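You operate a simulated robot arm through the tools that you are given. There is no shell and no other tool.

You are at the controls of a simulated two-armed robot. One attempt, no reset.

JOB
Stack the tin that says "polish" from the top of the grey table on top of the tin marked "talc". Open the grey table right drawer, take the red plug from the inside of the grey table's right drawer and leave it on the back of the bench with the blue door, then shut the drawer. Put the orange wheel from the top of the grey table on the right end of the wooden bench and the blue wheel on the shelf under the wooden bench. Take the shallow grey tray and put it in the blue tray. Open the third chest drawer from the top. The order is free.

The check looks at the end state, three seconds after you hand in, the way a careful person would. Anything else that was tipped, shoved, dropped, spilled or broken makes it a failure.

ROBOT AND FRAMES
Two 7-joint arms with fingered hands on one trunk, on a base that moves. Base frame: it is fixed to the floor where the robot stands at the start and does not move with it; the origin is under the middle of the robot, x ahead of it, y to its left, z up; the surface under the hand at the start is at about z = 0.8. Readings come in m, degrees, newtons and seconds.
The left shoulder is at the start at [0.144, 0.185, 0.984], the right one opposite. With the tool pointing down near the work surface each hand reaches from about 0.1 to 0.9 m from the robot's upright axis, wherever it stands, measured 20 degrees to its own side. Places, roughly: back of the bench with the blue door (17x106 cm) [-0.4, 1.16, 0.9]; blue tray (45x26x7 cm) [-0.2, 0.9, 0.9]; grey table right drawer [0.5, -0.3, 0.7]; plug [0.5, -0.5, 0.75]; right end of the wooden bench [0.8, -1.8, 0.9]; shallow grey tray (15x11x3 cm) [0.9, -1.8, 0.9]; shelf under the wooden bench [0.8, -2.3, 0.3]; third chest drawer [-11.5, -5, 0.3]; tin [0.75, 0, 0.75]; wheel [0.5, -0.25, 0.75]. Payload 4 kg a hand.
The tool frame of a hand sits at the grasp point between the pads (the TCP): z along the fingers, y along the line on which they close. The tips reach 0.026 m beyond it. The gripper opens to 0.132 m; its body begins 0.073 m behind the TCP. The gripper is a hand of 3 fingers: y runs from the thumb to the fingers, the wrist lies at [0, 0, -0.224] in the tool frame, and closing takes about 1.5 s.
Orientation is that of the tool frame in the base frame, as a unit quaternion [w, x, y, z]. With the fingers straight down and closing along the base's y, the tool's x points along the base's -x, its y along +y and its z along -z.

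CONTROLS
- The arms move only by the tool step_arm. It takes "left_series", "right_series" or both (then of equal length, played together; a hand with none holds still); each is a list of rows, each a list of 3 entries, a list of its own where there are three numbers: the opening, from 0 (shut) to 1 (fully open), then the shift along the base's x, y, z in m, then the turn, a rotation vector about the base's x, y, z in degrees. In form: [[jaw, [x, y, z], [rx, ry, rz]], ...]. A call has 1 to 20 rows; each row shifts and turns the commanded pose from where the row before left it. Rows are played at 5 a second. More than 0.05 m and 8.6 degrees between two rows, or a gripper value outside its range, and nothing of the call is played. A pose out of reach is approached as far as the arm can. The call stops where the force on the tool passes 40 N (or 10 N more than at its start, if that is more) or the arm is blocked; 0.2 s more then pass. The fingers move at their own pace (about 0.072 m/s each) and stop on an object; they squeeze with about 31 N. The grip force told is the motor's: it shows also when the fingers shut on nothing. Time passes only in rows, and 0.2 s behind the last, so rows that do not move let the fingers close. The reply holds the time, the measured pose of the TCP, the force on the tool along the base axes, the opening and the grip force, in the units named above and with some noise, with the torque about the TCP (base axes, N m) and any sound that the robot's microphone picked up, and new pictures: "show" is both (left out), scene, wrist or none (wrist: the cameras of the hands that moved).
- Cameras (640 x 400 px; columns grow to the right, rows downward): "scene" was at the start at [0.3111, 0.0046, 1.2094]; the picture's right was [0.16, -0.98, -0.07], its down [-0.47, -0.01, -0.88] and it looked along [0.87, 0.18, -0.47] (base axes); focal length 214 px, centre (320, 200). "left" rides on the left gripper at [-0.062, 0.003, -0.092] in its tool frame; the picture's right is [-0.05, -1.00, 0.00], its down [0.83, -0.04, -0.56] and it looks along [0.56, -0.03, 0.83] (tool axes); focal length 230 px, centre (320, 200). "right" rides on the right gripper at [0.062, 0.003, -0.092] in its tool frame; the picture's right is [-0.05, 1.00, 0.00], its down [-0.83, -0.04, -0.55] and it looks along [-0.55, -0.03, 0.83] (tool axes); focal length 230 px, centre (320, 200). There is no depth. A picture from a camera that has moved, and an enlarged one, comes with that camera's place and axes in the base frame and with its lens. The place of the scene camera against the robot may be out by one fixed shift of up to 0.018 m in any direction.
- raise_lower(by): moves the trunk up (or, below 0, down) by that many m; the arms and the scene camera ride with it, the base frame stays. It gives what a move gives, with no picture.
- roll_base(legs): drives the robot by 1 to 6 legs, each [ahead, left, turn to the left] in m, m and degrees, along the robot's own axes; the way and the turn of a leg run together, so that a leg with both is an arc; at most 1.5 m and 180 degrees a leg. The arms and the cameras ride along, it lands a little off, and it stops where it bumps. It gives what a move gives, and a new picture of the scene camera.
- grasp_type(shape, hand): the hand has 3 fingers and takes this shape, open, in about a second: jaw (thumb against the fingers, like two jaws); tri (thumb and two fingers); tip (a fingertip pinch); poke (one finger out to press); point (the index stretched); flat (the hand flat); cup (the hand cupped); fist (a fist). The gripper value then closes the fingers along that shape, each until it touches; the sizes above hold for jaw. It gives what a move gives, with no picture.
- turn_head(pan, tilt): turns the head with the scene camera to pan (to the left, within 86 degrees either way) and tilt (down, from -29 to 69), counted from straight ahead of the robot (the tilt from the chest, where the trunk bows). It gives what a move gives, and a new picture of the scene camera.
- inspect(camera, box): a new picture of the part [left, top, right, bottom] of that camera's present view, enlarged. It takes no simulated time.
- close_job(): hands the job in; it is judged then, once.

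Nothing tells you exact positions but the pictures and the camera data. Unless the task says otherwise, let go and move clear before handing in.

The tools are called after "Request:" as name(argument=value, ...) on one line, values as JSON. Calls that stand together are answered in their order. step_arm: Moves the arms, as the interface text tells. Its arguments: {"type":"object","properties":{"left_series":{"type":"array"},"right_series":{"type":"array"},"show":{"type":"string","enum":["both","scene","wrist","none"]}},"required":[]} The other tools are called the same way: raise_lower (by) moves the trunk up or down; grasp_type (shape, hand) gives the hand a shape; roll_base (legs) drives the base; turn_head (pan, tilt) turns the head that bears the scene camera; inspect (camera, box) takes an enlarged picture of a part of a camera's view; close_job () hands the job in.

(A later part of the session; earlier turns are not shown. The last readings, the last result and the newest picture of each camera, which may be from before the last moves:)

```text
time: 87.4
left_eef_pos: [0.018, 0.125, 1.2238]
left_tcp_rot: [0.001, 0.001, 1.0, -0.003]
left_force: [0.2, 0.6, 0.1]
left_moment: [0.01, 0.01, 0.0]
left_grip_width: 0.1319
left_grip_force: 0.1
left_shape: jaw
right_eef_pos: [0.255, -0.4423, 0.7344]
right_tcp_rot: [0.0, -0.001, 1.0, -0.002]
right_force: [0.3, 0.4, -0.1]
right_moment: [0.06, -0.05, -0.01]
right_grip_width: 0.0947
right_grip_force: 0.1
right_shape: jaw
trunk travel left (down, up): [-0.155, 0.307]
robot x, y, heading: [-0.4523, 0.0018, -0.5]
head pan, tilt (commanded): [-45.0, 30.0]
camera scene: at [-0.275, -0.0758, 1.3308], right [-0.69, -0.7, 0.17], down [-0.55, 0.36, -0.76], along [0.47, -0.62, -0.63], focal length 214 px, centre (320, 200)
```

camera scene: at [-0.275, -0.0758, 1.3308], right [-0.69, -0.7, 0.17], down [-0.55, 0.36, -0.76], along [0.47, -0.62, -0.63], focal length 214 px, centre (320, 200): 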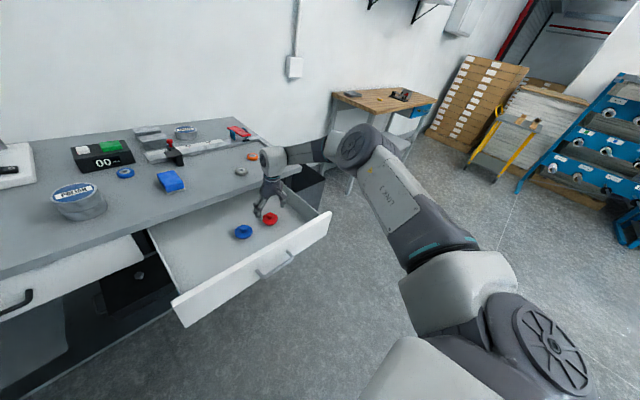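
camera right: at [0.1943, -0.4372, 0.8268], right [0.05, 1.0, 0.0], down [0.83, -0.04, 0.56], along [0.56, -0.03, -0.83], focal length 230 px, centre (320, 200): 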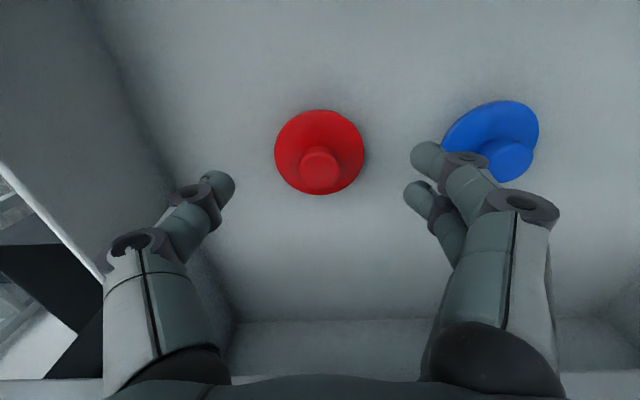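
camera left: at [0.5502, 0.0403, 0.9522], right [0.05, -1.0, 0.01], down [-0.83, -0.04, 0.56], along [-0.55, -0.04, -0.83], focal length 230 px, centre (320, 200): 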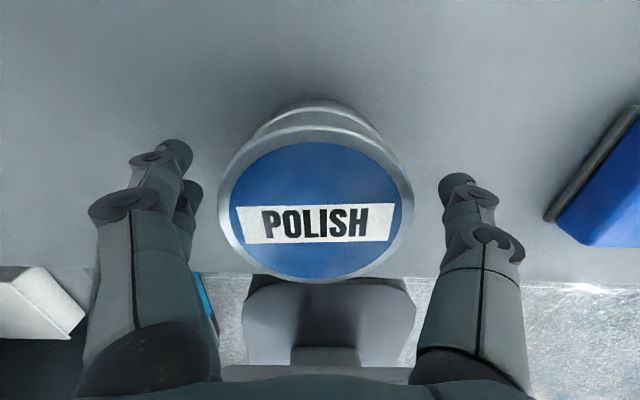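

The plug is centred between the fingers, brim at z≈0.668. Lowering and closing.

Request:
step_arm(right_series=[[0.72, [0.005, 0.001, -0.02], [0, 0, 0]], [0.72, [0, 0, -0.015], [0, 0, 0]], [0.72, [0, 0, -0.008], [0, 0, 0]], [0.72, [0, 0, 0], [0, 0, 0]], [0, [0, 0, 0], [0, 0, 0]], [0, [0, 0, 0], [0, 0, 0]], [0, [0, 0, 0], [0, 0, 0]], [0, [0, 0, 0], [0, 0, 0]], [0, [0, 0, 0], [0, 0, 0]]], show="both")

```text
time: 89.4
left_eef_pos: [0.0181, 0.1243, 1.224]
left_tcp_rot: [0.0, 0.001, 1.0, -0.004]
left_force: [0.7, -0.8, 1.7]
left_moment: [-0.02, 0.02, 0.02]
left_grip_width: 0.1317
left_grip_force: 0.0
left_shape: jaw
right_eef_pos: [0.2415, -0.4415, 0.7036]
right_tcp_rot: [0.0, -0.001, 1.0, -0.003]
right_force: [0.1, 0.1, -0.6]
right_moment: [-0.05, 0.0, -0.03]
right_grip_width: 0.0
right_grip_force: 31.1
right_shape: jaw
right hand out of reach, approached as far as the arm can: row 1, 2, 3
trunk travel left (down, up): [-0.155, 0.307]
robot x, y, heading: [-0.4533, 0.0024, -0.3]
head pan, tilt (commanded): [-45.0, 30.0]
camera scene: at [-0.275, -0.0757, 1.3308], right [-0.69, -0.7, 0.17], down [-0.55, 0.36, -0.76], along [0.47, -0.62, -0.63], focal length 214 px, centre (320, 200)
camera right: at [0.1804, -0.4375, 0.7957], right [0.05, 1.0, 0.0], down [0.83, -0.04, 0.56], along [0.56, -0.03, -0.83], focal length 230 px, centre (320, 200)
```

scene: 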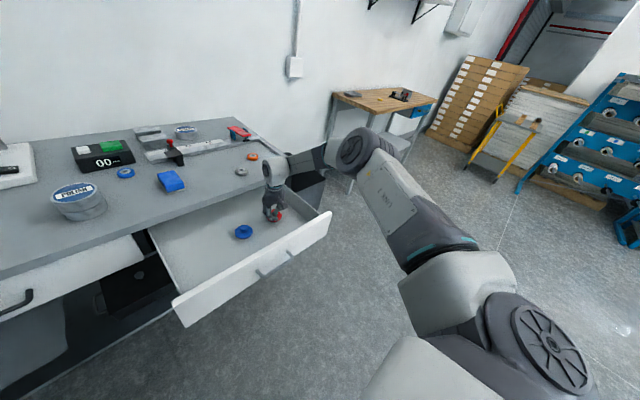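
right: 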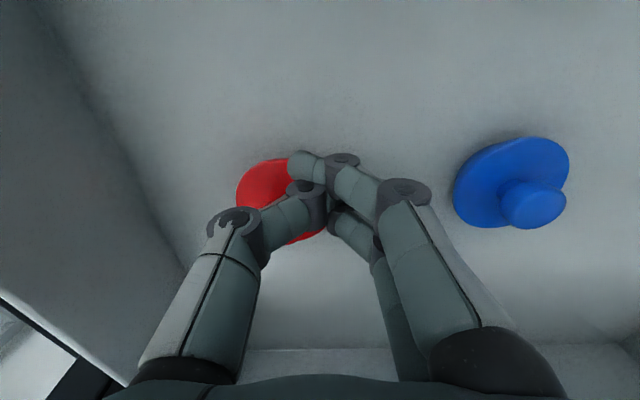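

The arm ran out of downward reach with the trunk raised, and the fingers closed above the plug. I'll open, rise, lower the trunk and move the base a little closer.

Request:
step_arm(right_series=[[0.6, [0, 0, 0.0], [0, 0, 0]], [0.7, [0, 0, 0.0], [0, 0, 0]], [0.7, [0, 0, 0.0], [0, 0, 0]], [0.7, [0, 0, 0.03], [0, 0, 0]], [0.7, [0, 0, 0.04], [0, 0, 0]], [0.7, [0, 0, 0.04], [0, 0, 0]], [0.7, [0, 0, 0.04], [0, 0, 0]], [0.7, [0, 0, 0.04], [0, 0, 0]], [0.7, [0, 0, 0.0], [0, 0, 0]]], show="both")

```text
time: 91.4
left_eef_pos: [0.0181, 0.1235, 1.2244]
left_tcp_rot: [-0.001, 0.002, 1.0, -0.003]
left_force: [-0.3, -0.3, 0.1]
left_moment: [-0.02, 0.01, 0.02]
left_grip_width: 0.1317
left_grip_force: 0.0
left_shape: jaw
right_eef_pos: [0.2407, -0.4412, 0.8933]
right_tcp_rot: [-0.001, -0.001, 1.0, -0.002]
right_force: [-0.9, -0.8, -1.0]
right_moment: [-0.04, 0.02, 0.0]
right_grip_width: 0.0922
right_grip_force: 0.0
right_shape: jaw
trunk travel left (down, up): [-0.155, 0.307]
robot x, y, heading: [-0.4541, 0.0025, -0.2]
head pan, tilt (commanded): [-45.0, 30.0]
camera scene: at [-0.2743, -0.076, 1.3305], right [-0.69, -0.7, 0.17], down [-0.55, 0.36, -0.76], along [0.47, -0.62, -0.63], focal length 214 px, centre (320, 200)
camera right: at [0.1799, -0.4377, 0.9855], right [0.05, 1.0, 0.0], down [0.83, -0.04, 0.55], along [0.55, -0.03, -0.83], focal length 230 px, centre (320, 200)
```

scene: 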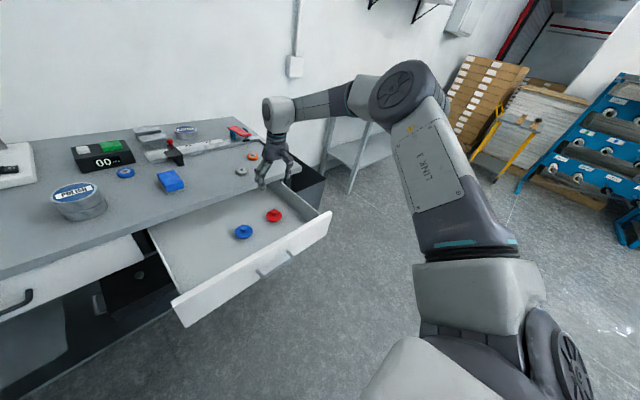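
right: 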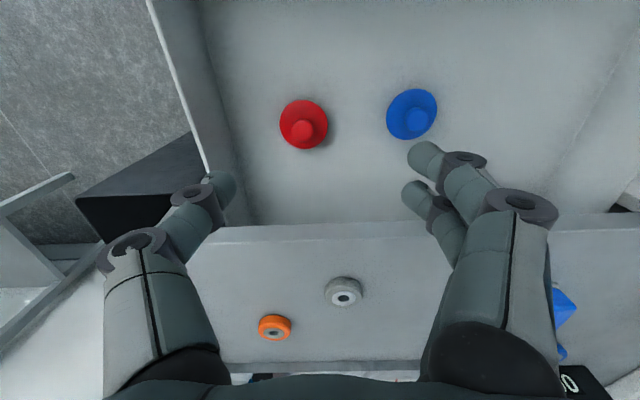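

The plug is still upright, slightly shifted to the right. Lowering the trunk for better reach.

Request:
raise_lower(by=-0.13)

Request:
inspect(camera="right", box=[0, 0, 640, 400])

```text
time: 93.0
left_eef_pos: [0.0161, 0.1246, 1.096]
left_tcp_rot: [0.0, 0.002, 1.0, -0.003]
left_force: [-1.6, -1.1, -0.4]
left_moment: [0.03, -0.04, -0.01]
left_grip_width: 0.1316
left_grip_force: 0.2
left_shape: jaw
right_eef_pos: [0.2413, -0.4412, 0.7644]
right_tcp_rot: [0.001, -0.001, 1.0, -0.003]
right_force: [0.8, 0.7, 0.6]
right_moment: [0.06, 0.0, 0.03]
right_grip_width: 0.092
right_grip_force: 0.1
right_shape: jaw
trunk travel left (down, up): [-0.025, 0.437]
robot x, y, heading: [-0.4508, 0.0002, -0.4]
head pan, tilt (commanded): [-45.0, 30.0]
```

```text
1.00 times, centred on (320, 200) of right (not enlarged: the box is as wide or as high as the picture)
camera zoom: at [0.18, -0.4369, 0.8567], right [0.05, 1.0, 0.0], down [0.83, -0.04, 0.56], along [0.56, -0.03, -0.83], focal length 230 px, centre (320, 200)
```

zoom: 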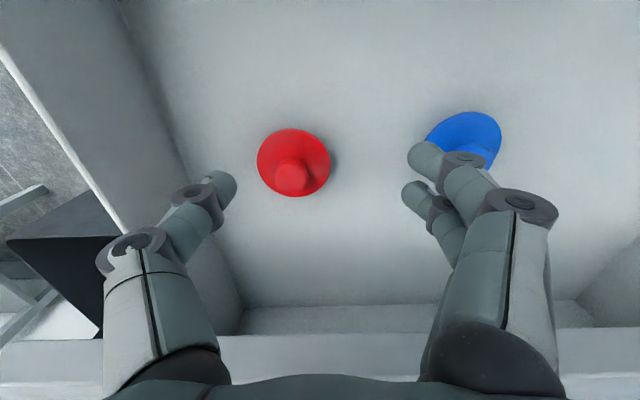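

The red plug is now at about (0.266, -0.465). Aligning and lowering.

Request:
step_arm(right_series=[[0.75, [0.0125, -0.012, 0], [0, 0, 0]], [0.75, [0.0125, -0.012, 0], [0, 0, 0]], [0.75, [0, 0, -0.02], [0, 0, 0]], [0.75, [0, 0, -0.02], [0, 0, 0]], [0.75, [0, 0, 0], [0, 0, 0]]], show="wrist")

```text
time: 94.2
left_eef_pos: [0.0188, 0.1241, 1.0936]
left_tcp_rot: [0.001, 0.001, 1.0, -0.003]
left_force: [0.8, -0.1, 0.5]
left_moment: [-0.01, 0.01, 0.02]
left_grip_width: 0.1318
left_grip_force: 0.1
left_shape: jaw
right_eef_pos: [0.2649, -0.4658, 0.723]
right_tcp_rot: [0.001, -0.002, 1.0, -0.001]
right_force: [-0.3, 0.4, -0.9]
right_moment: [-0.01, 0.0, -0.04]
right_grip_width: 0.0984
right_grip_force: 0.0
right_shape: jaw
trunk travel left (down, up): [-0.025, 0.437]
robot x, y, heading: [-0.4498, 0.0031, -0.3]
head pan, tilt (commanded): [-45.0, 30.0]
camera right: at [0.2041, -0.4618, 0.816], right [0.05, 1.0, 0.0], down [0.83, -0.04, 0.56], along [0.56, -0.03, -0.83], focal length 230 px, centre (320, 200)
```

right: 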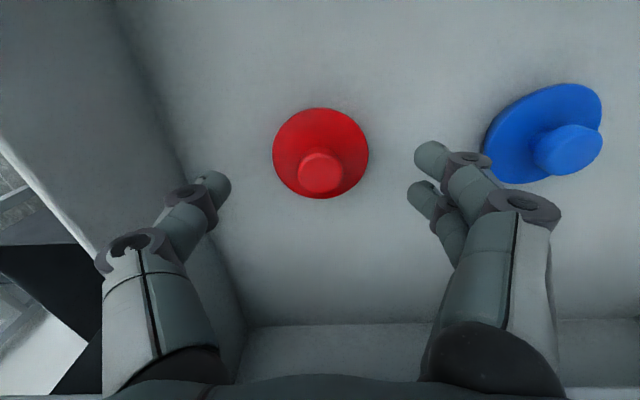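

Well centred. Lowering to grip height.

Request:
step_arm(right_series=[[0.75, [0, 0, -0.015], [0, 0, 0]], [0.75, [0, 0, -0.012], [0, 0, 0]], [0.75, [0, 0, -0.008], [0, 0, 0]], [0.75, [0, 0, 0], [0, 0, 0]]], show="wrist")

```text
time: 95.2
left_eef_pos: [0.0179, 0.1246, 1.0951]
left_tcp_rot: [0.0, 0.002, 1.0, -0.002]
left_force: [0.5, 0.2, -0.4]
left_moment: [0.0, -0.03, -0.03]
left_grip_width: 0.1317
left_grip_force: 0.1
left_shape: jaw
right_eef_pos: [0.2652, -0.4656, 0.6873]
right_tcp_rot: [0.0, -0.002, 1.0, -0.002]
right_force: [-0.5, -0.8, 0.6]
right_moment: [-0.02, 0.01, 0.03]
right_grip_width: 0.0986
right_grip_force: 0.1
right_shape: jaw
trunk travel left (down, up): [-0.025, 0.437]
robot x, y, heading: [-0.4517, 0.0016, -0.6]
head pan, tilt (commanded): [-45.0, 30.0]
camera right: at [0.2047, -0.4616, 0.7798], right [0.05, 1.0, 0.0], down [0.83, -0.04, 0.56], along [0.55, -0.03, -0.83], focal length 230 px, centre (320, 200)
```

right: 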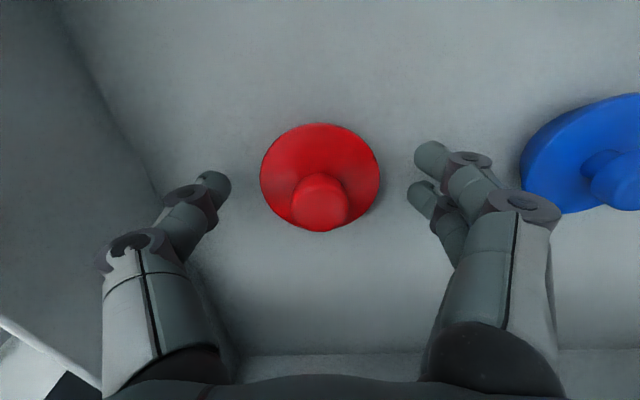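

Request:
step_arm(right_series=[[0.75, [0, 0, -0.004], [0, 0, 0]], [0.75, [0, 0, 0], [0, 0, 0]], [0, [0, 0, 0], [0, 0, 0]], [0, [0, 0, 0], [0, 0, 0]], [0, [0, 0, 0], [0, 0, 0]], [0, [0, 0, 0], [0, 0, 0]], [0, [0, 0, 0], [0, 0, 0]]], show="wrist")

```text
time: 96.8
left_eef_pos: [0.0183, 0.1243, 1.0943]
left_tcp_rot: [-0.001, 0.001, 1.0, -0.003]
left_force: [0.8, -0.9, 0.5]
left_moment: [0.04, 0.04, 0.0]
left_grip_width: 0.1319
left_grip_force: 0.0
left_shape: jaw
right_eef_pos: [0.2671, -0.4658, 0.6837]
right_tcp_rot: [0.0, -0.002, 1.0, -0.001]
right_force: [0.2, 0.1, -0.1]
right_moment: [0.0, 0.01, 0.01]
right_grip_width: 0.0139
right_grip_force: 30.9
right_shape: jaw
trunk travel left (down, up): [-0.025, 0.437]
robot x, y, heading: [-0.4533, 0.0013, -0.6]
head pan, tilt (commanded): [-45.0, 30.0]
camera right: at [0.2058, -0.4618, 0.7756], right [0.05, 1.0, 0.0], down [0.83, -0.04, 0.56], along [0.55, -0.03, -0.83], focal length 230 px, centre (320, 200)
```

right: 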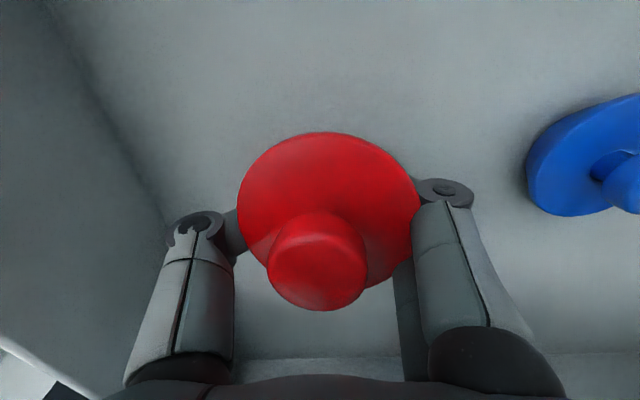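

The fingers slid under the brim and lifted the plug onto them. I'll lift slowly and check whether it's secure.

Request:
step_arm(right_series=[[0, [0, 0, 0.01], [0, 0, 0]], [0, [0, 0, 0.015], [0, 0, 0]], [0, [0, 0, 0.015], [0, 0, 0]], [0, [0, 0, 0.02], [0, 0, 0]], [0, [0, 0, 0], [0, 0, 0]]], show="both")

Request:
inspect(camera="scene", box=[200, 150, 340, 250])

```text
time: 98.0
left_eef_pos: [0.0184, 0.1247, 1.0941]
left_tcp_rot: [-0.001, 0.002, 1.0, -0.003]
left_force: [-0.3, 0.4, 0.4]
left_moment: [0.0, 0.02, 0.0]
left_grip_width: 0.1317
left_grip_force: 0.1
left_shape: jaw
right_eef_pos: [0.2674, -0.4642, 0.7428]
right_tcp_rot: [0.0, -0.002, 1.0, -0.001]
right_force: [0.2, 0.3, -0.9]
right_moment: [0.03, 0.01, -0.02]
right_grip_width: 0.0138
right_grip_force: 30.6
right_shape: jaw
trunk travel left (down, up): [-0.025, 0.437]
robot x, y, heading: [-0.4514, -0.0037, -0.4]
head pan, tilt (commanded): [-45.0, 30.0]
camera scene: at [-0.1519, -0.0767, 1.1315], right [-0.63, -0.7, 0.33], down [-0.71, 0.36, -0.6], along [0.31, -0.61, -0.73], focal length 214 px, centre (320, 200)
camera right: at [0.2067, -0.4601, 0.8357], right [0.05, 1.0, 0.0], down [0.83, -0.04, 0.55], along [0.55, -0.03, -0.83], focal length 230 px, centre (320, 200)
```

scene: 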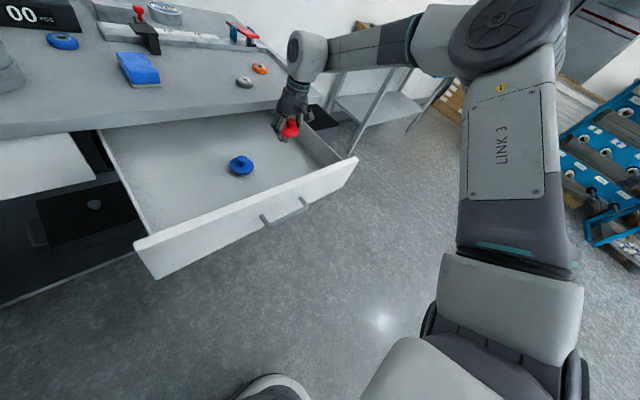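
right: 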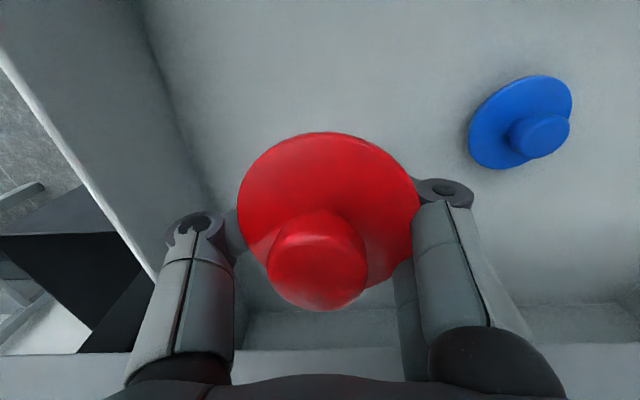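

```text
4.00 times, centred on (270, 200) of scene
camera zoom: at [-0.1519, -0.0767, 1.1315], right [-0.63, -0.7, 0.33], down [-0.71, 0.36, -0.6], along [0.31, -0.61, -0.73], focal length 858 px, centre (520, 200)
```

zoom: 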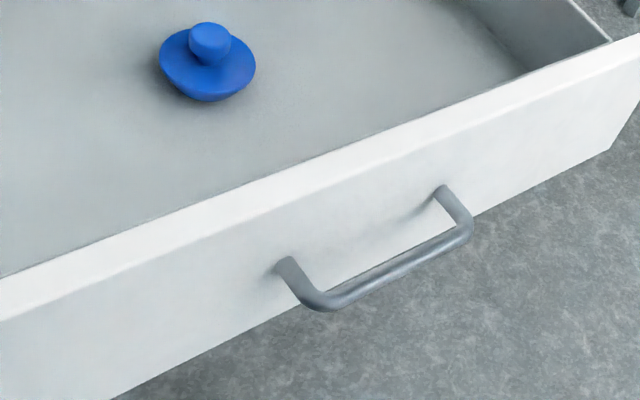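

The plug rides caged on the fingers. A grip on its knob would allow a cleaner placement, so I'll set it down again in the drawer and re-grip higher.

Request:
step_arm(right_series=[[0, [0, 0, -0.02], [0, 0, 0]], [0, [0, 0, -0.02], [0, 0, 0]], [0, [0, 0, -0.018], [0, 0, 0]], [0, [0, 0, 0], [0, 0, 0]], [0.2, [0, 0, 0], [0, 0, 0]], [0.3, [0, 0, 0], [0, 0, 0]], [0.4, [0, 0, 0], [0, 0, 0]], [0.5, [0, 0, 0], [0, 0, 0]], [0.75, [0, 0, 0], [0, 0, 0]], [0.75, [0, 0, 0], [0, 0, 0]]], show="wrist")

```text
time: 100.2
left_eef_pos: [0.0188, 0.1255, 1.0957]
left_tcp_rot: [-0.001, 0.002, 1.0, -0.002]
left_force: [-0.2, 0.3, -0.2]
left_moment: [0.02, 0.0, 0.01]
left_grip_width: 0.1318
left_grip_force: 0.0
left_shape: jaw
right_eef_pos: [0.2664, -0.4646, 0.6865]
right_tcp_rot: [0.001, -0.002, 1.0, -0.001]
right_force: [-0.3, -0.4, 0.2]
right_moment: [0.0, 0.01, -0.02]
right_grip_width: 0.0989
right_grip_force: 0.0
right_shape: jaw
trunk travel left (down, up): [-0.025, 0.437]
robot x, y, heading: [-0.4498, 0.003, -0.5]
head pan, tilt (commanded): [-45.0, 30.0]
camera right: at [0.2058, -0.4608, 0.779], right [0.05, 1.0, 0.0], down [0.83, -0.04, 0.56], along [0.55, -0.03, -0.83], focal length 230 px, centre (320, 200)
```

right: 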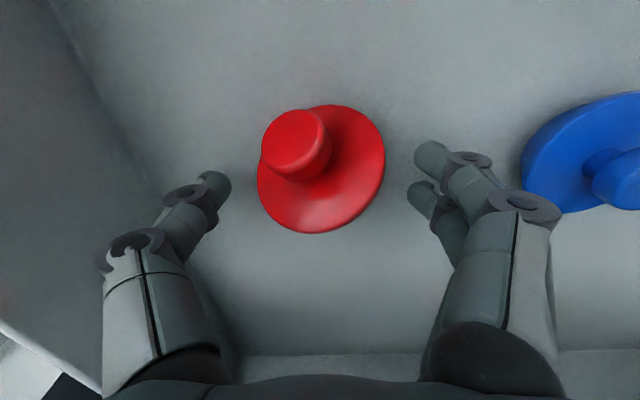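

The plug settled tilted, its knob leaning toward me. I'd like to pinch the knob along x to straighten it, so I'll rise and test a 90° yaw.

Request:
step_arm(right_series=[[0.75, [0, 0, 0.03], [0, 0, 0]], [0.75, [0, 0, 0.04], [0, 0, 0]], [0.75, [0, 0, 0.04], [0, 0, 0]], [0.75, [-0.01, 0, 0.02], [0, 0, 8.2]], [0.75, [-0.01, 0, 0], [0, 0, 8.2]], [0.75, [-0.01, 0, 0], [0, 0, 8.2]], [0.75, [0, 0, 0], [0, 0, 8.2]], [0.75, [0, 0, 0], [0, 0, 8.2]], [0.75, [0, 0, 0], [0, 0, 0]]], show="wrist")

```text
time: 102.2
left_eef_pos: [0.0177, 0.1251, 1.0947]
left_tcp_rot: [0.0, 0.001, 1.0, -0.003]
left_force: [-0.7, 0.3, 0.1]
left_moment: [0.02, 0.0, -0.01]
left_grip_width: 0.1318
left_grip_force: 0.2
left_shape: jaw
right_eef_pos: [0.2381, -0.4645, 0.8152]
right_tcp_rot: [0.0, -0.353, 0.936, -0.002]
right_force: [-0.2, 0.4, 0.0]
right_moment: [0.01, -0.04, 0.01]
right_grip_width: 0.0987
right_grip_force: 0.0
right_shape: jaw
trunk travel left (down, up): [-0.025, 0.437]
robot x, y, heading: [-0.4503, -0.0004, -0.3]
head pan, tilt (commanded): [-45.0, 30.0]
camera right: at [0.1893, -0.5014, 0.9075], right [-0.62, 0.78, 0.0], down [0.65, 0.52, 0.56], along [0.44, 0.34, -0.83], focal length 230 px, centre (320, 200)
```

right: 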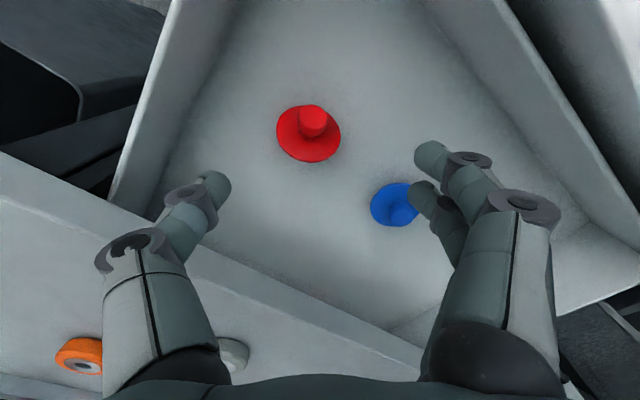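

Yaw to the left works. Continuing to 90°.

Request:
step_arm(right_series=[[0.75, [0, 0, 0], [0, 0, 8.2]], [0.75, [0, 0, 0], [0, 0, 8.2]], [0.75, [0, 0, 0], [0, 0, 8.2]], [0.75, [0, 0, 0], [0, 0, 8.2]], [0.75, [0, 0, 0], [0, 0, 8.2]], [0.75, [0, 0, 0], [0, 0, 8]], [0.75, [0, 0, 0], [0, 0, 0]]], show="both")

Request:
inspect(camera="right", box=[200, 40, 460, 240])

```text
time: 103.8
left_eef_pos: [0.0177, 0.1243, 1.0933]
left_tcp_rot: [0.0, 0.002, 1.0, -0.003]
left_force: [1.1, -0.3, -0.1]
left_moment: [0.01, -0.01, 0.05]
left_grip_width: 0.1318
left_grip_force: 0.1
left_shape: jaw
right_eef_pos: [0.2365, -0.465, 0.8158]
right_tcp_rot: [0.0, 0.709, -0.705, 0.001]
right_force: [-0.4, 0.1, -0.5]
right_moment: [0.0, 0.04, -0.03]
right_grip_width: 0.0986
right_grip_force: 0.2
right_shape: jaw
trunk travel left (down, up): [-0.025, 0.437]
robot x, y, heading: [-0.4504, 0.0045, -0.3]
head pan, tilt (commanded): [-45.0, 30.0]
camera scene: at [-0.1525, -0.0764, 1.1318], right [-0.63, -0.7, 0.33], down [-0.71, 0.36, -0.6], along [0.31, -0.61, -0.73], focal length 214 px, centre (320, 200)
camera right: at [0.2342, -0.526, 0.9078], right [-1.0, 0.05, 0.0], down [0.04, 0.83, 0.56], along [0.03, 0.56, -0.83], focal length 230 px, centre (320, 200)
```

scene: 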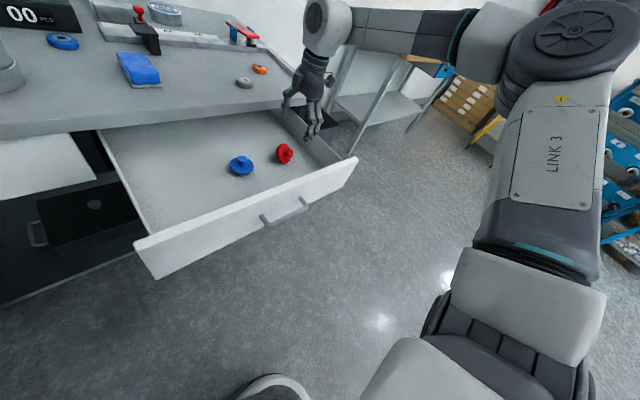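
right: 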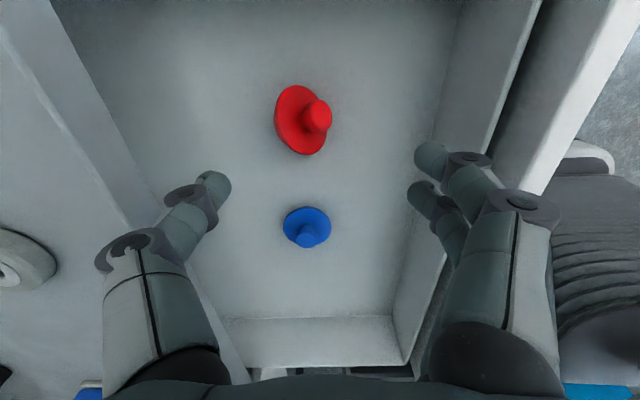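

```text
2.00 times, centred on (330, 140) of right
camera zoom: at [0.2342, -0.526, 0.9078], right [-1.0, 0.05, 0.0], down [0.04, 0.83, 0.56], along [0.03, 0.56, -0.83], focal length 460 px, centre (300, 320)
```

zoom: 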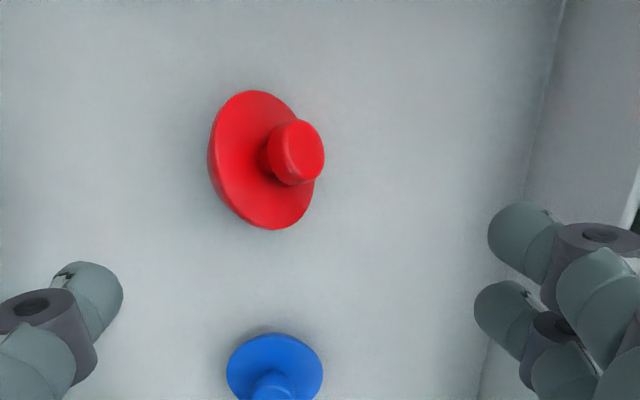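

The yawed posture is fine. I'll descend around the knob with tips just above brim level, then close along x to straighten and grip it.

Request:
step_arm(right_series=[[0.8, [0.0105, -0.005, -0.03], [0, 0, 0]], [0.8, [0, 0, -0.04], [0, 0, 0]], [0.8, [0, 0, -0.02], [0, 0, 0]], [0.8, [0, 0, 0], [0, 0, 0]]], show="wrist")

```text
time: 104.8
left_eef_pos: [0.0177, 0.1249, 1.0935]
left_tcp_rot: [0.0, 0.002, 1.0, -0.003]
left_force: [-0.6, -0.2, -0.3]
left_moment: [-0.02, 0.0, -0.01]
left_grip_width: 0.132
left_grip_force: 0.0
left_shape: jaw
right_eef_pos: [0.2479, -0.4727, 0.7226]
right_tcp_rot: [-0.001, 0.708, -0.706, 0.002]
right_force: [0.2, 0.2, -0.1]
right_moment: [0.01, -0.01, 0.0]
right_grip_width: 0.1052
right_grip_force: 0.2
right_shape: jaw
trunk travel left (down, up): [-0.025, 0.437]
robot x, y, heading: [-0.4548, 0.0013, -0.3]
head pan, tilt (commanded): [-45.0, 30.0]
camera right: at [0.2458, -0.5322, 0.8169], right [-1.0, 0.05, 0.0], down [0.04, 0.83, 0.56], along [0.03, 0.55, -0.83], focal length 230 px, centre (320, 200)
```

right: 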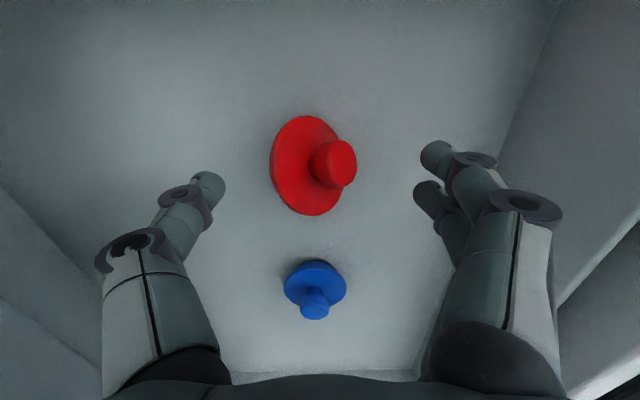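

Request:
step_arm(right_series=[[0.8, [-0.002, -0.002, -0.008], [0, 0, 0]], [0.8, [0, 0, -0.008], [0, 0, 0]], [0.6, [0, 0, 0], [0, 0, 0]], [0.45, [0, 0, 0], [0, 0, 0]], [0.3, [0, 0, 0], [0, 0, 0]], [0.2, [0, 0, 0], [0, 0, 0]], [0.1, [0, 0, 0], [0, 0, 0]], [0, [0, 0, 0], [0, 0, 0]], [0, [0, 0, 0], [0, 0, 0]], [0, [0, 0, 0], [0, 0, 0]]], show="both")

```text
time: 107.0
left_eef_pos: [0.018, 0.1254, 1.0947]
left_tcp_rot: [0.0, 0.002, 1.0, -0.003]
left_force: [1.4, -0.4, 0.2]
left_moment: [-0.02, 0.01, -0.04]
left_grip_width: 0.1319
left_grip_force: 0.0
left_shape: jaw
right_eef_pos: [0.2451, -0.4725, 0.7076]
right_tcp_rot: [-0.001, 0.708, -0.706, 0.002]
right_force: [0.3, 0.0, 0.7]
right_moment: [0.01, 0.02, 0.01]
right_grip_width: 0.0384
right_grip_force: 31.0
right_shape: jaw
trunk travel left (down, up): [-0.025, 0.437]
robot x, y, heading: [-0.4554, -0.0006, -0.5]
head pan, tilt (commanded): [-45.0, 30.0]
camera scene: at [-0.1526, -0.0764, 1.1318], right [-0.63, -0.7, 0.33], down [-0.71, 0.36, -0.6], along [0.31, -0.61, -0.73], focal length 214 px, centre (320, 200)
camera right: at [0.2426, -0.533, 0.8012], right [-1.0, 0.05, 0.0], down [0.04, 0.83, 0.56], along [0.03, 0.55, -0.83], focal length 230 px, centre (320, 200)
```

scene: 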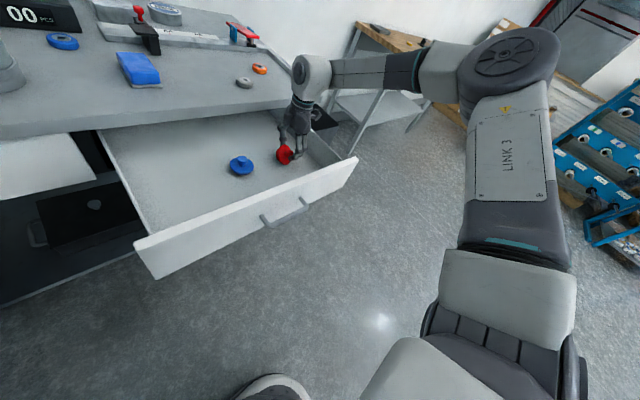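
right: 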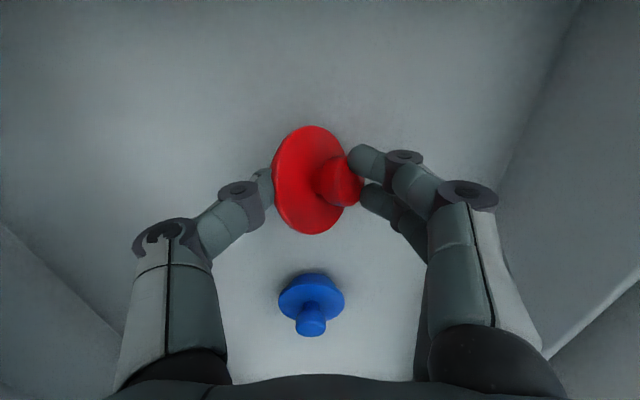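

The plug is firmly gripped between thumb and fingers. I'll lift it out of the drawer.

Request:
step_arm(right_series=[[0, [0, 0, 0.02], [0, 0, 0]], [0, [0, 0, 0.03], [0, 0, 0]], [0, [0, 0, 0.04], [0, 0, 0]], [0, [0, 0, 0.04], [0, 0, 0]], [0, [0, 0, 0.04], [0, 0, 0]], [0, [0, 0, 0.04], [0, 0, 0]], [0, [-0.02, 0, 0.04], [0, 0, 0]], [0, [-0.02, 0, 0.04], [0, 0, 0]], [0, [-0.02, 0, 0.04], [0, 0, 0]]], show="both")

```text
time: 109.0
left_eef_pos: [0.0163, 0.1243, 1.0953]
left_tcp_rot: [0.0, 0.001, 1.0, -0.004]
left_force: [-0.4, 0.4, -0.5]
left_moment: [0.04, 0.04, 0.03]
left_grip_width: 0.1321
left_grip_force: 0.1
left_shape: jaw
right_eef_pos: [0.1818, -0.4727, 1.0398]
right_tcp_rot: [-0.002, 0.709, -0.706, 0.002]
right_force: [-0.8, 0.6, -0.8]
right_moment: [0.01, -0.04, 0.0]
right_grip_width: 0.0376
right_grip_force: 30.8
right_shape: jaw
trunk travel left (down, up): [-0.025, 0.437]
robot x, y, heading: [-0.4554, 0.003, -0.3]
head pan, tilt (commanded): [-45.0, 30.0]
camera scene: at [-0.1537, -0.076, 1.1324], right [-0.63, -0.7, 0.33], down [-0.71, 0.36, -0.6], along [0.31, -0.61, -0.73], focal length 214 px, centre (320, 200)
camera right: at [0.1791, -0.5332, 1.1338], right [-1.0, 0.05, 0.0], down [0.04, 0.83, 0.56], along [0.03, 0.55, -0.83], focal length 230 px, centre (320, 200)
```

scene: 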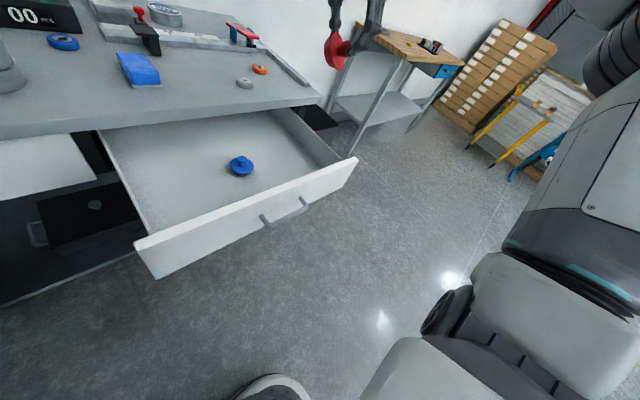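
right: 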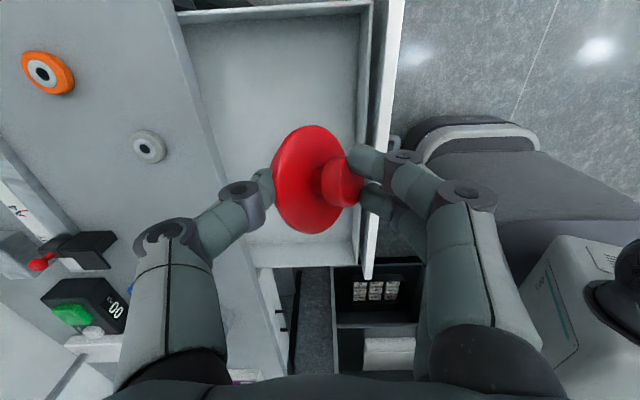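

The plug is out. Now I'll look at the blue-door bench on my left to plan the placement.

Request:
turn_head(pan=80, tilt=20)

Request:
turn_head(pan=50, tilt=25)

```text
time: 111.0
left_eef_pos: [0.0184, 0.1231, 1.0943]
left_tcp_rot: [0.0, 0.002, 1.0, -0.002]
left_force: [0.6, 1.0, 0.1]
left_moment: [0.02, 0.02, 0.0]
left_grip_width: 0.1321
left_grip_force: 0.1
left_shape: jaw
right_eef_pos: [0.1832, -0.4726, 1.0394]
right_tcp_rot: [-0.001, 0.708, -0.706, 0.001]
right_force: [0.2, 0.8, -0.8]
right_moment: [0.0, -0.01, 0.03]
right_grip_width: 0.0374
right_grip_force: 31.4
right_shape: jaw
trunk travel left (down, up): [-0.025, 0.437]
robot x, y, heading: [-0.454, -0.0006, -0.5]
head pan, tilt (commanded): [80.0, 20.0]
camera scene: at [-0.1863, 0.0794, 1.1682], right [0.87, -0.18, -0.46], down [-0.49, -0.33, -0.8], along [-0.01, 0.93, -0.38], focal length 214 px, centre (320, 200)
```

scene: 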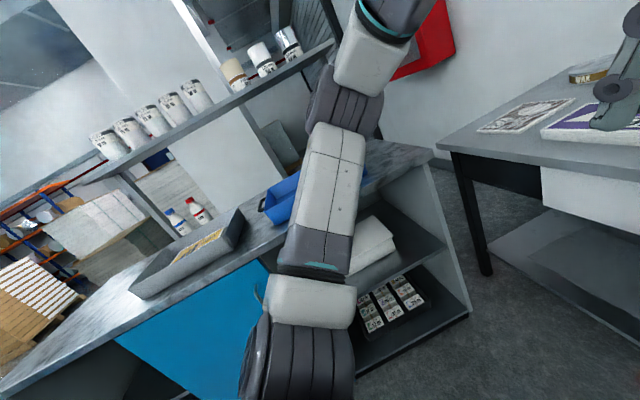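

```text
time: 112.0
left_eef_pos: [0.018, 0.1247, 1.0943]
left_tcp_rot: [0.0, 0.001, 1.0, -0.003]
left_force: [-0.1, 0.3, 0.4]
left_moment: [0.0, -0.01, 0.01]
left_grip_width: 0.1318
left_grip_force: 0.1
left_shape: jaw
right_eef_pos: [0.1839, -0.4741, 1.0391]
right_tcp_rot: [-0.001, 0.708, -0.706, 0.001]
right_force: [0.4, 0.1, -0.7]
right_moment: [0.04, 0.02, -0.03]
right_grip_width: 0.0375
right_grip_force: 30.9
right_shape: jaw
trunk travel left (down, up): [-0.025, 0.437]
robot x, y, heading: [-0.4543, 0.0019, -0.7]
head pan, tilt (commanded): [50.0, 25.0]
camera scene: at [-0.1521, 0.0581, 1.1411], right [0.67, -0.65, -0.36], down [-0.66, -0.32, -0.68], along [0.32, 0.69, -0.64], focal length 214 px, centre (320, 200)
```

scene: 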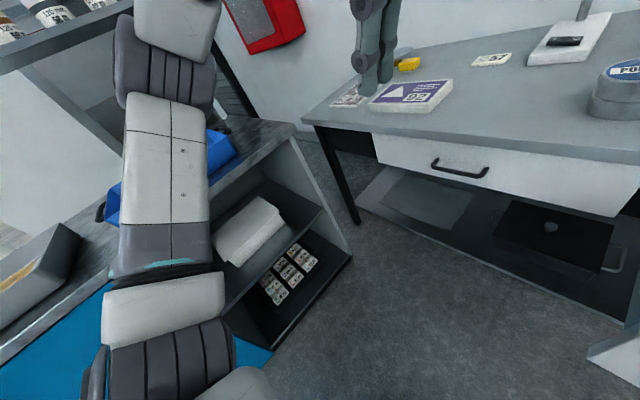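

The left arm blocks the view, so I'll turn the robot 90° left in place (both hands are high and clear) and look at the bench straight on.

Request:
turn_head(pan=0, tilt=15)

Request:
roll_base(legs=[[0, 0, 45], [0, 0, 45]])

```text
time: 113.2
left_eef_pos: [0.0187, 0.1241, 1.0934]
left_tcp_rot: [-0.001, 0.002, 1.0, -0.002]
left_force: [0.1, 0.1, 0.9]
left_moment: [-0.01, 0.02, -0.02]
left_grip_width: 0.1319
left_grip_force: 0.2
left_shape: jaw
right_eef_pos: [0.1836, -0.4734, 1.0392]
right_tcp_rot: [-0.001, 0.708, -0.706, 0.001]
right_force: [-0.6, -0.4, 0.0]
right_moment: [-0.04, -0.01, 0.02]
right_grip_width: 0.0373
right_grip_force: 31.1
right_shape: jaw
trunk travel left (down, up): [-0.025, 0.437]
robot x, y, heading: [-0.4525, 0.0014, -0.3]
head pan, tilt (commanded): [0.0, 15.0]
camera scene: at [-0.1147, -0.0127, 1.1395], right [-0.01, -1.0, 0.0], down [-0.68, 0.0, -0.73], along [0.73, 0.0, -0.68], focal length 214 px, centre (320, 200)
```

scene: 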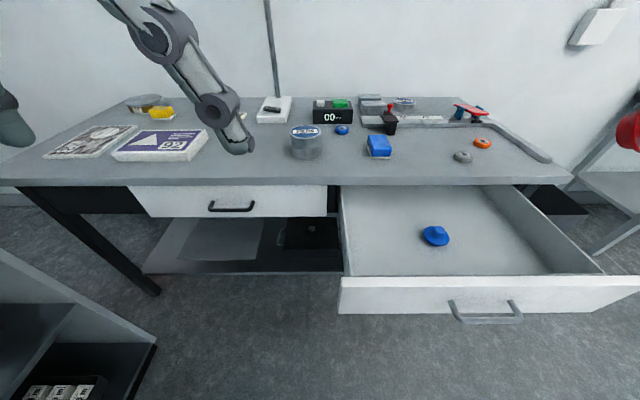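

```text
time: 117.7
left_eef_pos: [-0.58, 0.4704, 1.0937]
left_tcp_rot: [-0.001, 0.71, -0.705, 0.002]
left_force: [0.6, -0.1, -1.3]
left_moment: [0.01, -0.01, 0.01]
left_grip_width: 0.1318
left_grip_force: 0.1
left_shape: jaw
right_eef_pos: [0.0151, 0.6414, 1.0396]
right_tcp_rot: [-0.002, 1.0, 0.007, -0.001]
right_force: [0.4, -0.3, 0.7]
right_moment: [0.01, -0.01, 0.02]
right_grip_width: 0.0374
right_grip_force: 30.6
right_shape: jaw
trunk travel left (down, up): [-0.025, 0.437]
robot x, y, heading: [-0.4514, -0.0056, 90.2]
head pan, tilt (commanded): [0.0, 15.0]
camera scene: at [-0.4643, 0.338, 1.1395], right [1.0, 0.0, 0.0], down [0.0, -0.68, -0.73], along [0.0, 0.73, -0.68], focal length 214 px, centre (320, 200)
```

scene: 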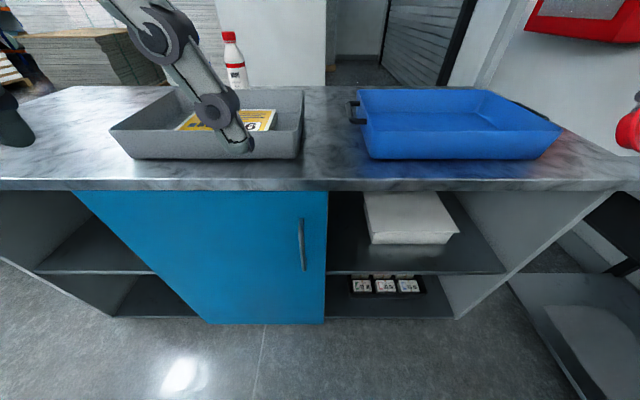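

Request:
turn_head(pan=0, tilt=-15)

Request:
turn_head(pan=-25, tilt=5)

```text
time: 118.6
left_eef_pos: [-0.5809, 0.4716, 1.094]
left_tcp_rot: [-0.002, 0.709, -0.705, 0.002]
left_force: [-0.3, 0.2, 0.1]
left_moment: [0.01, -0.03, -0.01]
left_grip_width: 0.1317
left_grip_force: 0.1
left_shape: jaw
right_eef_pos: [0.0167, 0.6399, 1.0411]
right_tcp_rot: [-0.002, 1.0, 0.006, 0.0]
right_force: [0.4, 0.1, -0.2]
right_moment: [-0.02, 0.01, 0.02]
right_grip_width: 0.037
right_grip_force: 30.8
right_shape: jaw
trunk travel left (down, up): [-0.025, 0.437]
robot x, y, heading: [-0.4508, 0.0002, 90.2]
head pan, tilt (commanded): [0.0, -15.0]
camera scene: at [-0.464, 0.3482, 1.1867], right [1.0, 0.0, 0.0], down [0.0, -0.22, -0.98], along [0.0, 0.98, -0.22], focal length 214 px, centre (320, 200)
```

scene: 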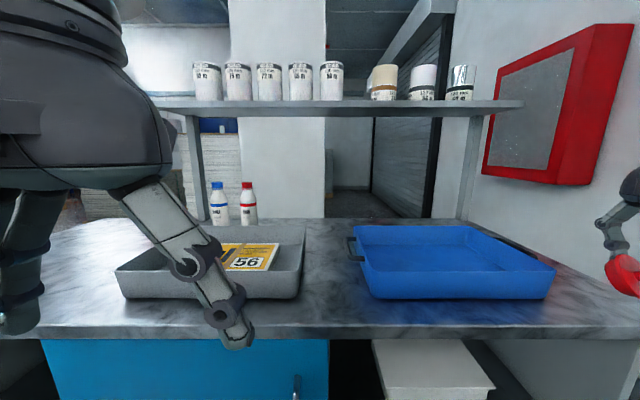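

```text
time: 119.5
left_eef_pos: [-0.5806, 0.4698, 1.0948]
left_tcp_rot: [-0.002, 0.709, -0.705, 0.002]
left_force: [-0.3, -0.2, 0.4]
left_moment: [0.0, 0.01, 0.01]
left_grip_width: 0.1317
left_grip_force: 0.2
left_shape: jaw
right_eef_pos: [0.0167, 0.6402, 1.0396]
right_tcp_rot: [-0.001, 1.0, 0.006, 0.001]
right_force: [-0.5, 0.3, -0.2]
right_moment: [-0.04, -0.02, 0.01]
right_grip_width: 0.0372
right_grip_force: 31.2
right_shape: jaw
trunk travel left (down, up): [-0.025, 0.437]
robot x, y, heading: [-0.455, 0.0016, 90.2]
head pan, tilt (commanded): [-25.0, 5.0]
camera scene: at [-0.4252, 0.3367, 1.1586], right [0.91, -0.37, 0.2], down [-0.04, -0.53, -0.85], along [0.42, 0.76, -0.5], focal length 214 px, centre (320, 200)
```

scene: 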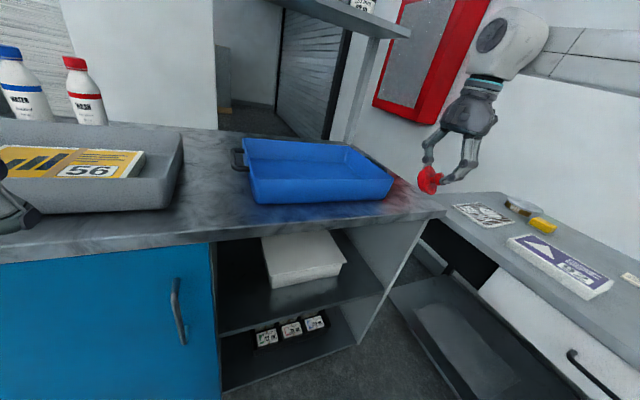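

I see the bench: grey tray with a card at left, two bottles, blue tray at right, and a shelf of paint tins over the back (z≈1.32). I'll lift the plug higher and tilt the hand forward 40° for reaching under the shelf.

Request:
step_arm(right_series=[[0, [0, 0, 0.04], [0, 0, 0]], [0, [0, 0, 0.04], [0, 0, 0]], [0, [-0.02, 0, 0], [8, 0, 0]], [0, [-0.02, 0, 0], [8, 0, 0]], [0, [-0.02, 0, 0], [8, 0, 0]], [0, [-0.02, 0, 0], [8, 0, 0]], [0, [-0.02, 0, 0], [6, 0, 0]], [0, [0, 0, 0], [0, 0, 0]]], show="both")

```text
time: 121.3
left_eef_pos: [-0.5797, 0.4708, 1.0947]
left_tcp_rot: [-0.001, 0.709, -0.706, 0.003]
left_force: [0.2, 0.2, 0.7]
left_moment: [0.02, 0.01, -0.03]
left_grip_width: 0.1319
left_grip_force: 0.0
left_shape: jaw
right_eef_pos: [-0.0825, 0.642, 1.1205]
right_tcp_rot: [-0.327, 0.945, 0.005, 0.001]
right_force: [0.7, 0.1, -1.7]
right_moment: [-0.03, -0.01, 0.01]
right_grip_width: 0.0366
right_grip_force: 30.1
right_shape: jaw
trunk travel left (down, up): [-0.025, 0.437]
robot x, y, heading: [-0.453, -0.0009, 90.2]
head pan, tilt (commanded): [-25.0, 5.0]
camera scene: at [-0.4249, 0.3367, 1.1585], right [0.91, -0.37, 0.2], down [-0.04, -0.53, -0.85], along [0.42, 0.76, -0.5], focal length 214 px, centre (320, 200)
camera right: at [-0.0202, 0.5843, 1.1911], right [-0.04, -0.78, -0.62], down [-0.83, -0.32, 0.46], along [-0.56, 0.53, -0.64], focal length 230 px, centre (320, 200)
```

scene: 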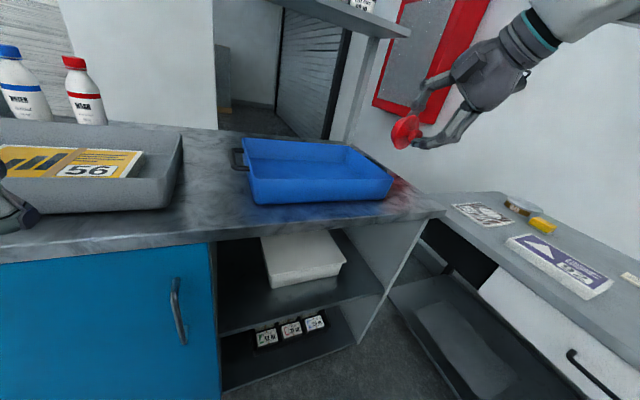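
right: 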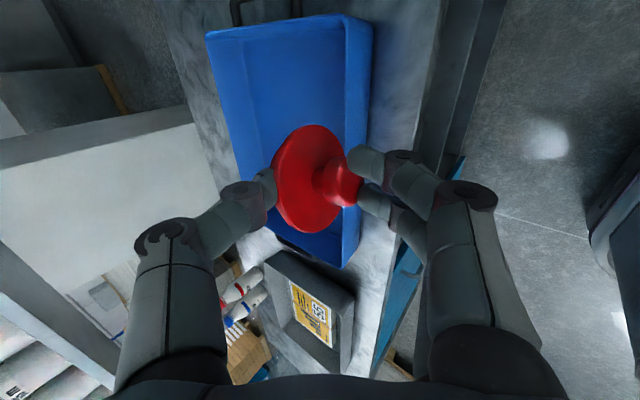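

The tilt is fine. Driving forward toward the bench.

Request:
roll_base(legs=[[0.26, 0, 0]])

Request:
turn_head(pan=-20, tilt=10)

```text
time: 123.2
left_eef_pos: [-0.5843, 0.7303, 1.0946]
left_tcp_rot: [-0.001, 0.711, -0.703, 0.003]
left_force: [-0.8, 0.9, -1.2]
left_moment: [-0.03, -0.01, 0.0]
left_grip_width: 0.132
left_grip_force: 0.1
left_shape: jaw
right_eef_pos: [-0.0882, 0.9062, 1.1201]
right_tcp_rot: [-0.327, 0.945, 0.009, 0.001]
right_force: [-0.7, -1.0, -0.9]
right_moment: [0.01, 0.02, -0.01]
right_grip_width: 0.0367
right_grip_force: 31.3
right_shape: jaw
trunk travel left (down, up): [-0.025, 0.437]
robot x, y, heading: [-0.4526, 0.264, 90.6]
head pan, tilt (commanded): [-25.0, 5.0]
camera scene: at [-0.429, 0.5985, 1.1586], right [0.91, -0.37, 0.2], down [-0.03, -0.53, -0.85], along [0.41, 0.76, -0.5], focal length 214 px, centre (320, 200)
```

scene: 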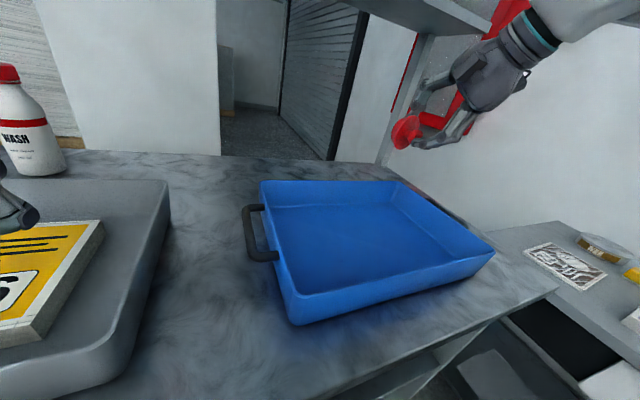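

```text
time: 123.9
left_eef_pos: [-0.5859, 0.73, 1.0937]
left_tcp_rot: [-0.001, 0.711, -0.703, 0.003]
left_force: [-0.3, 0.3, 0.5]
left_moment: [0.01, 0.01, -0.04]
left_grip_width: 0.1319
left_grip_force: 0.1
left_shape: jaw
right_eef_pos: [-0.0892, 0.9062, 1.1198]
right_tcp_rot: [-0.326, 0.945, 0.008, 0.0]
right_force: [0.0, -0.3, -0.5]
right_moment: [-0.05, 0.03, -0.01]
right_grip_width: 0.0364
right_grip_force: 30.8
right_shape: jaw
trunk travel left (down, up): [-0.025, 0.437]
robot x, y, heading: [-0.4554, 0.2595, 90.5]
head pan, tilt (commanded): [-20.0, 10.0]
camera scene: at [-0.4359, 0.5982, 1.1494], right [0.94, -0.29, 0.16], down [-0.05, -0.6, -0.8], along [0.33, 0.74, -0.58], focal length 214 px, centre (320, 200)
```

scene: 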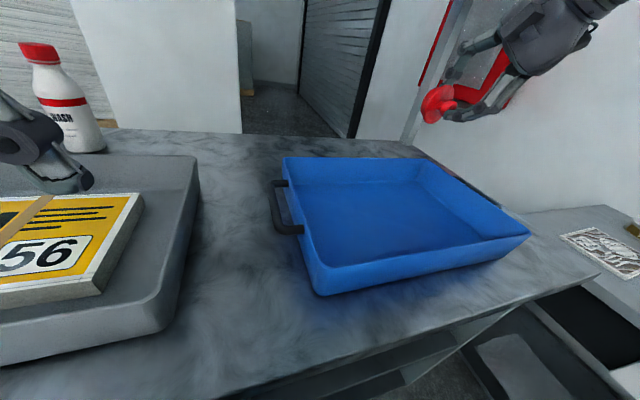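

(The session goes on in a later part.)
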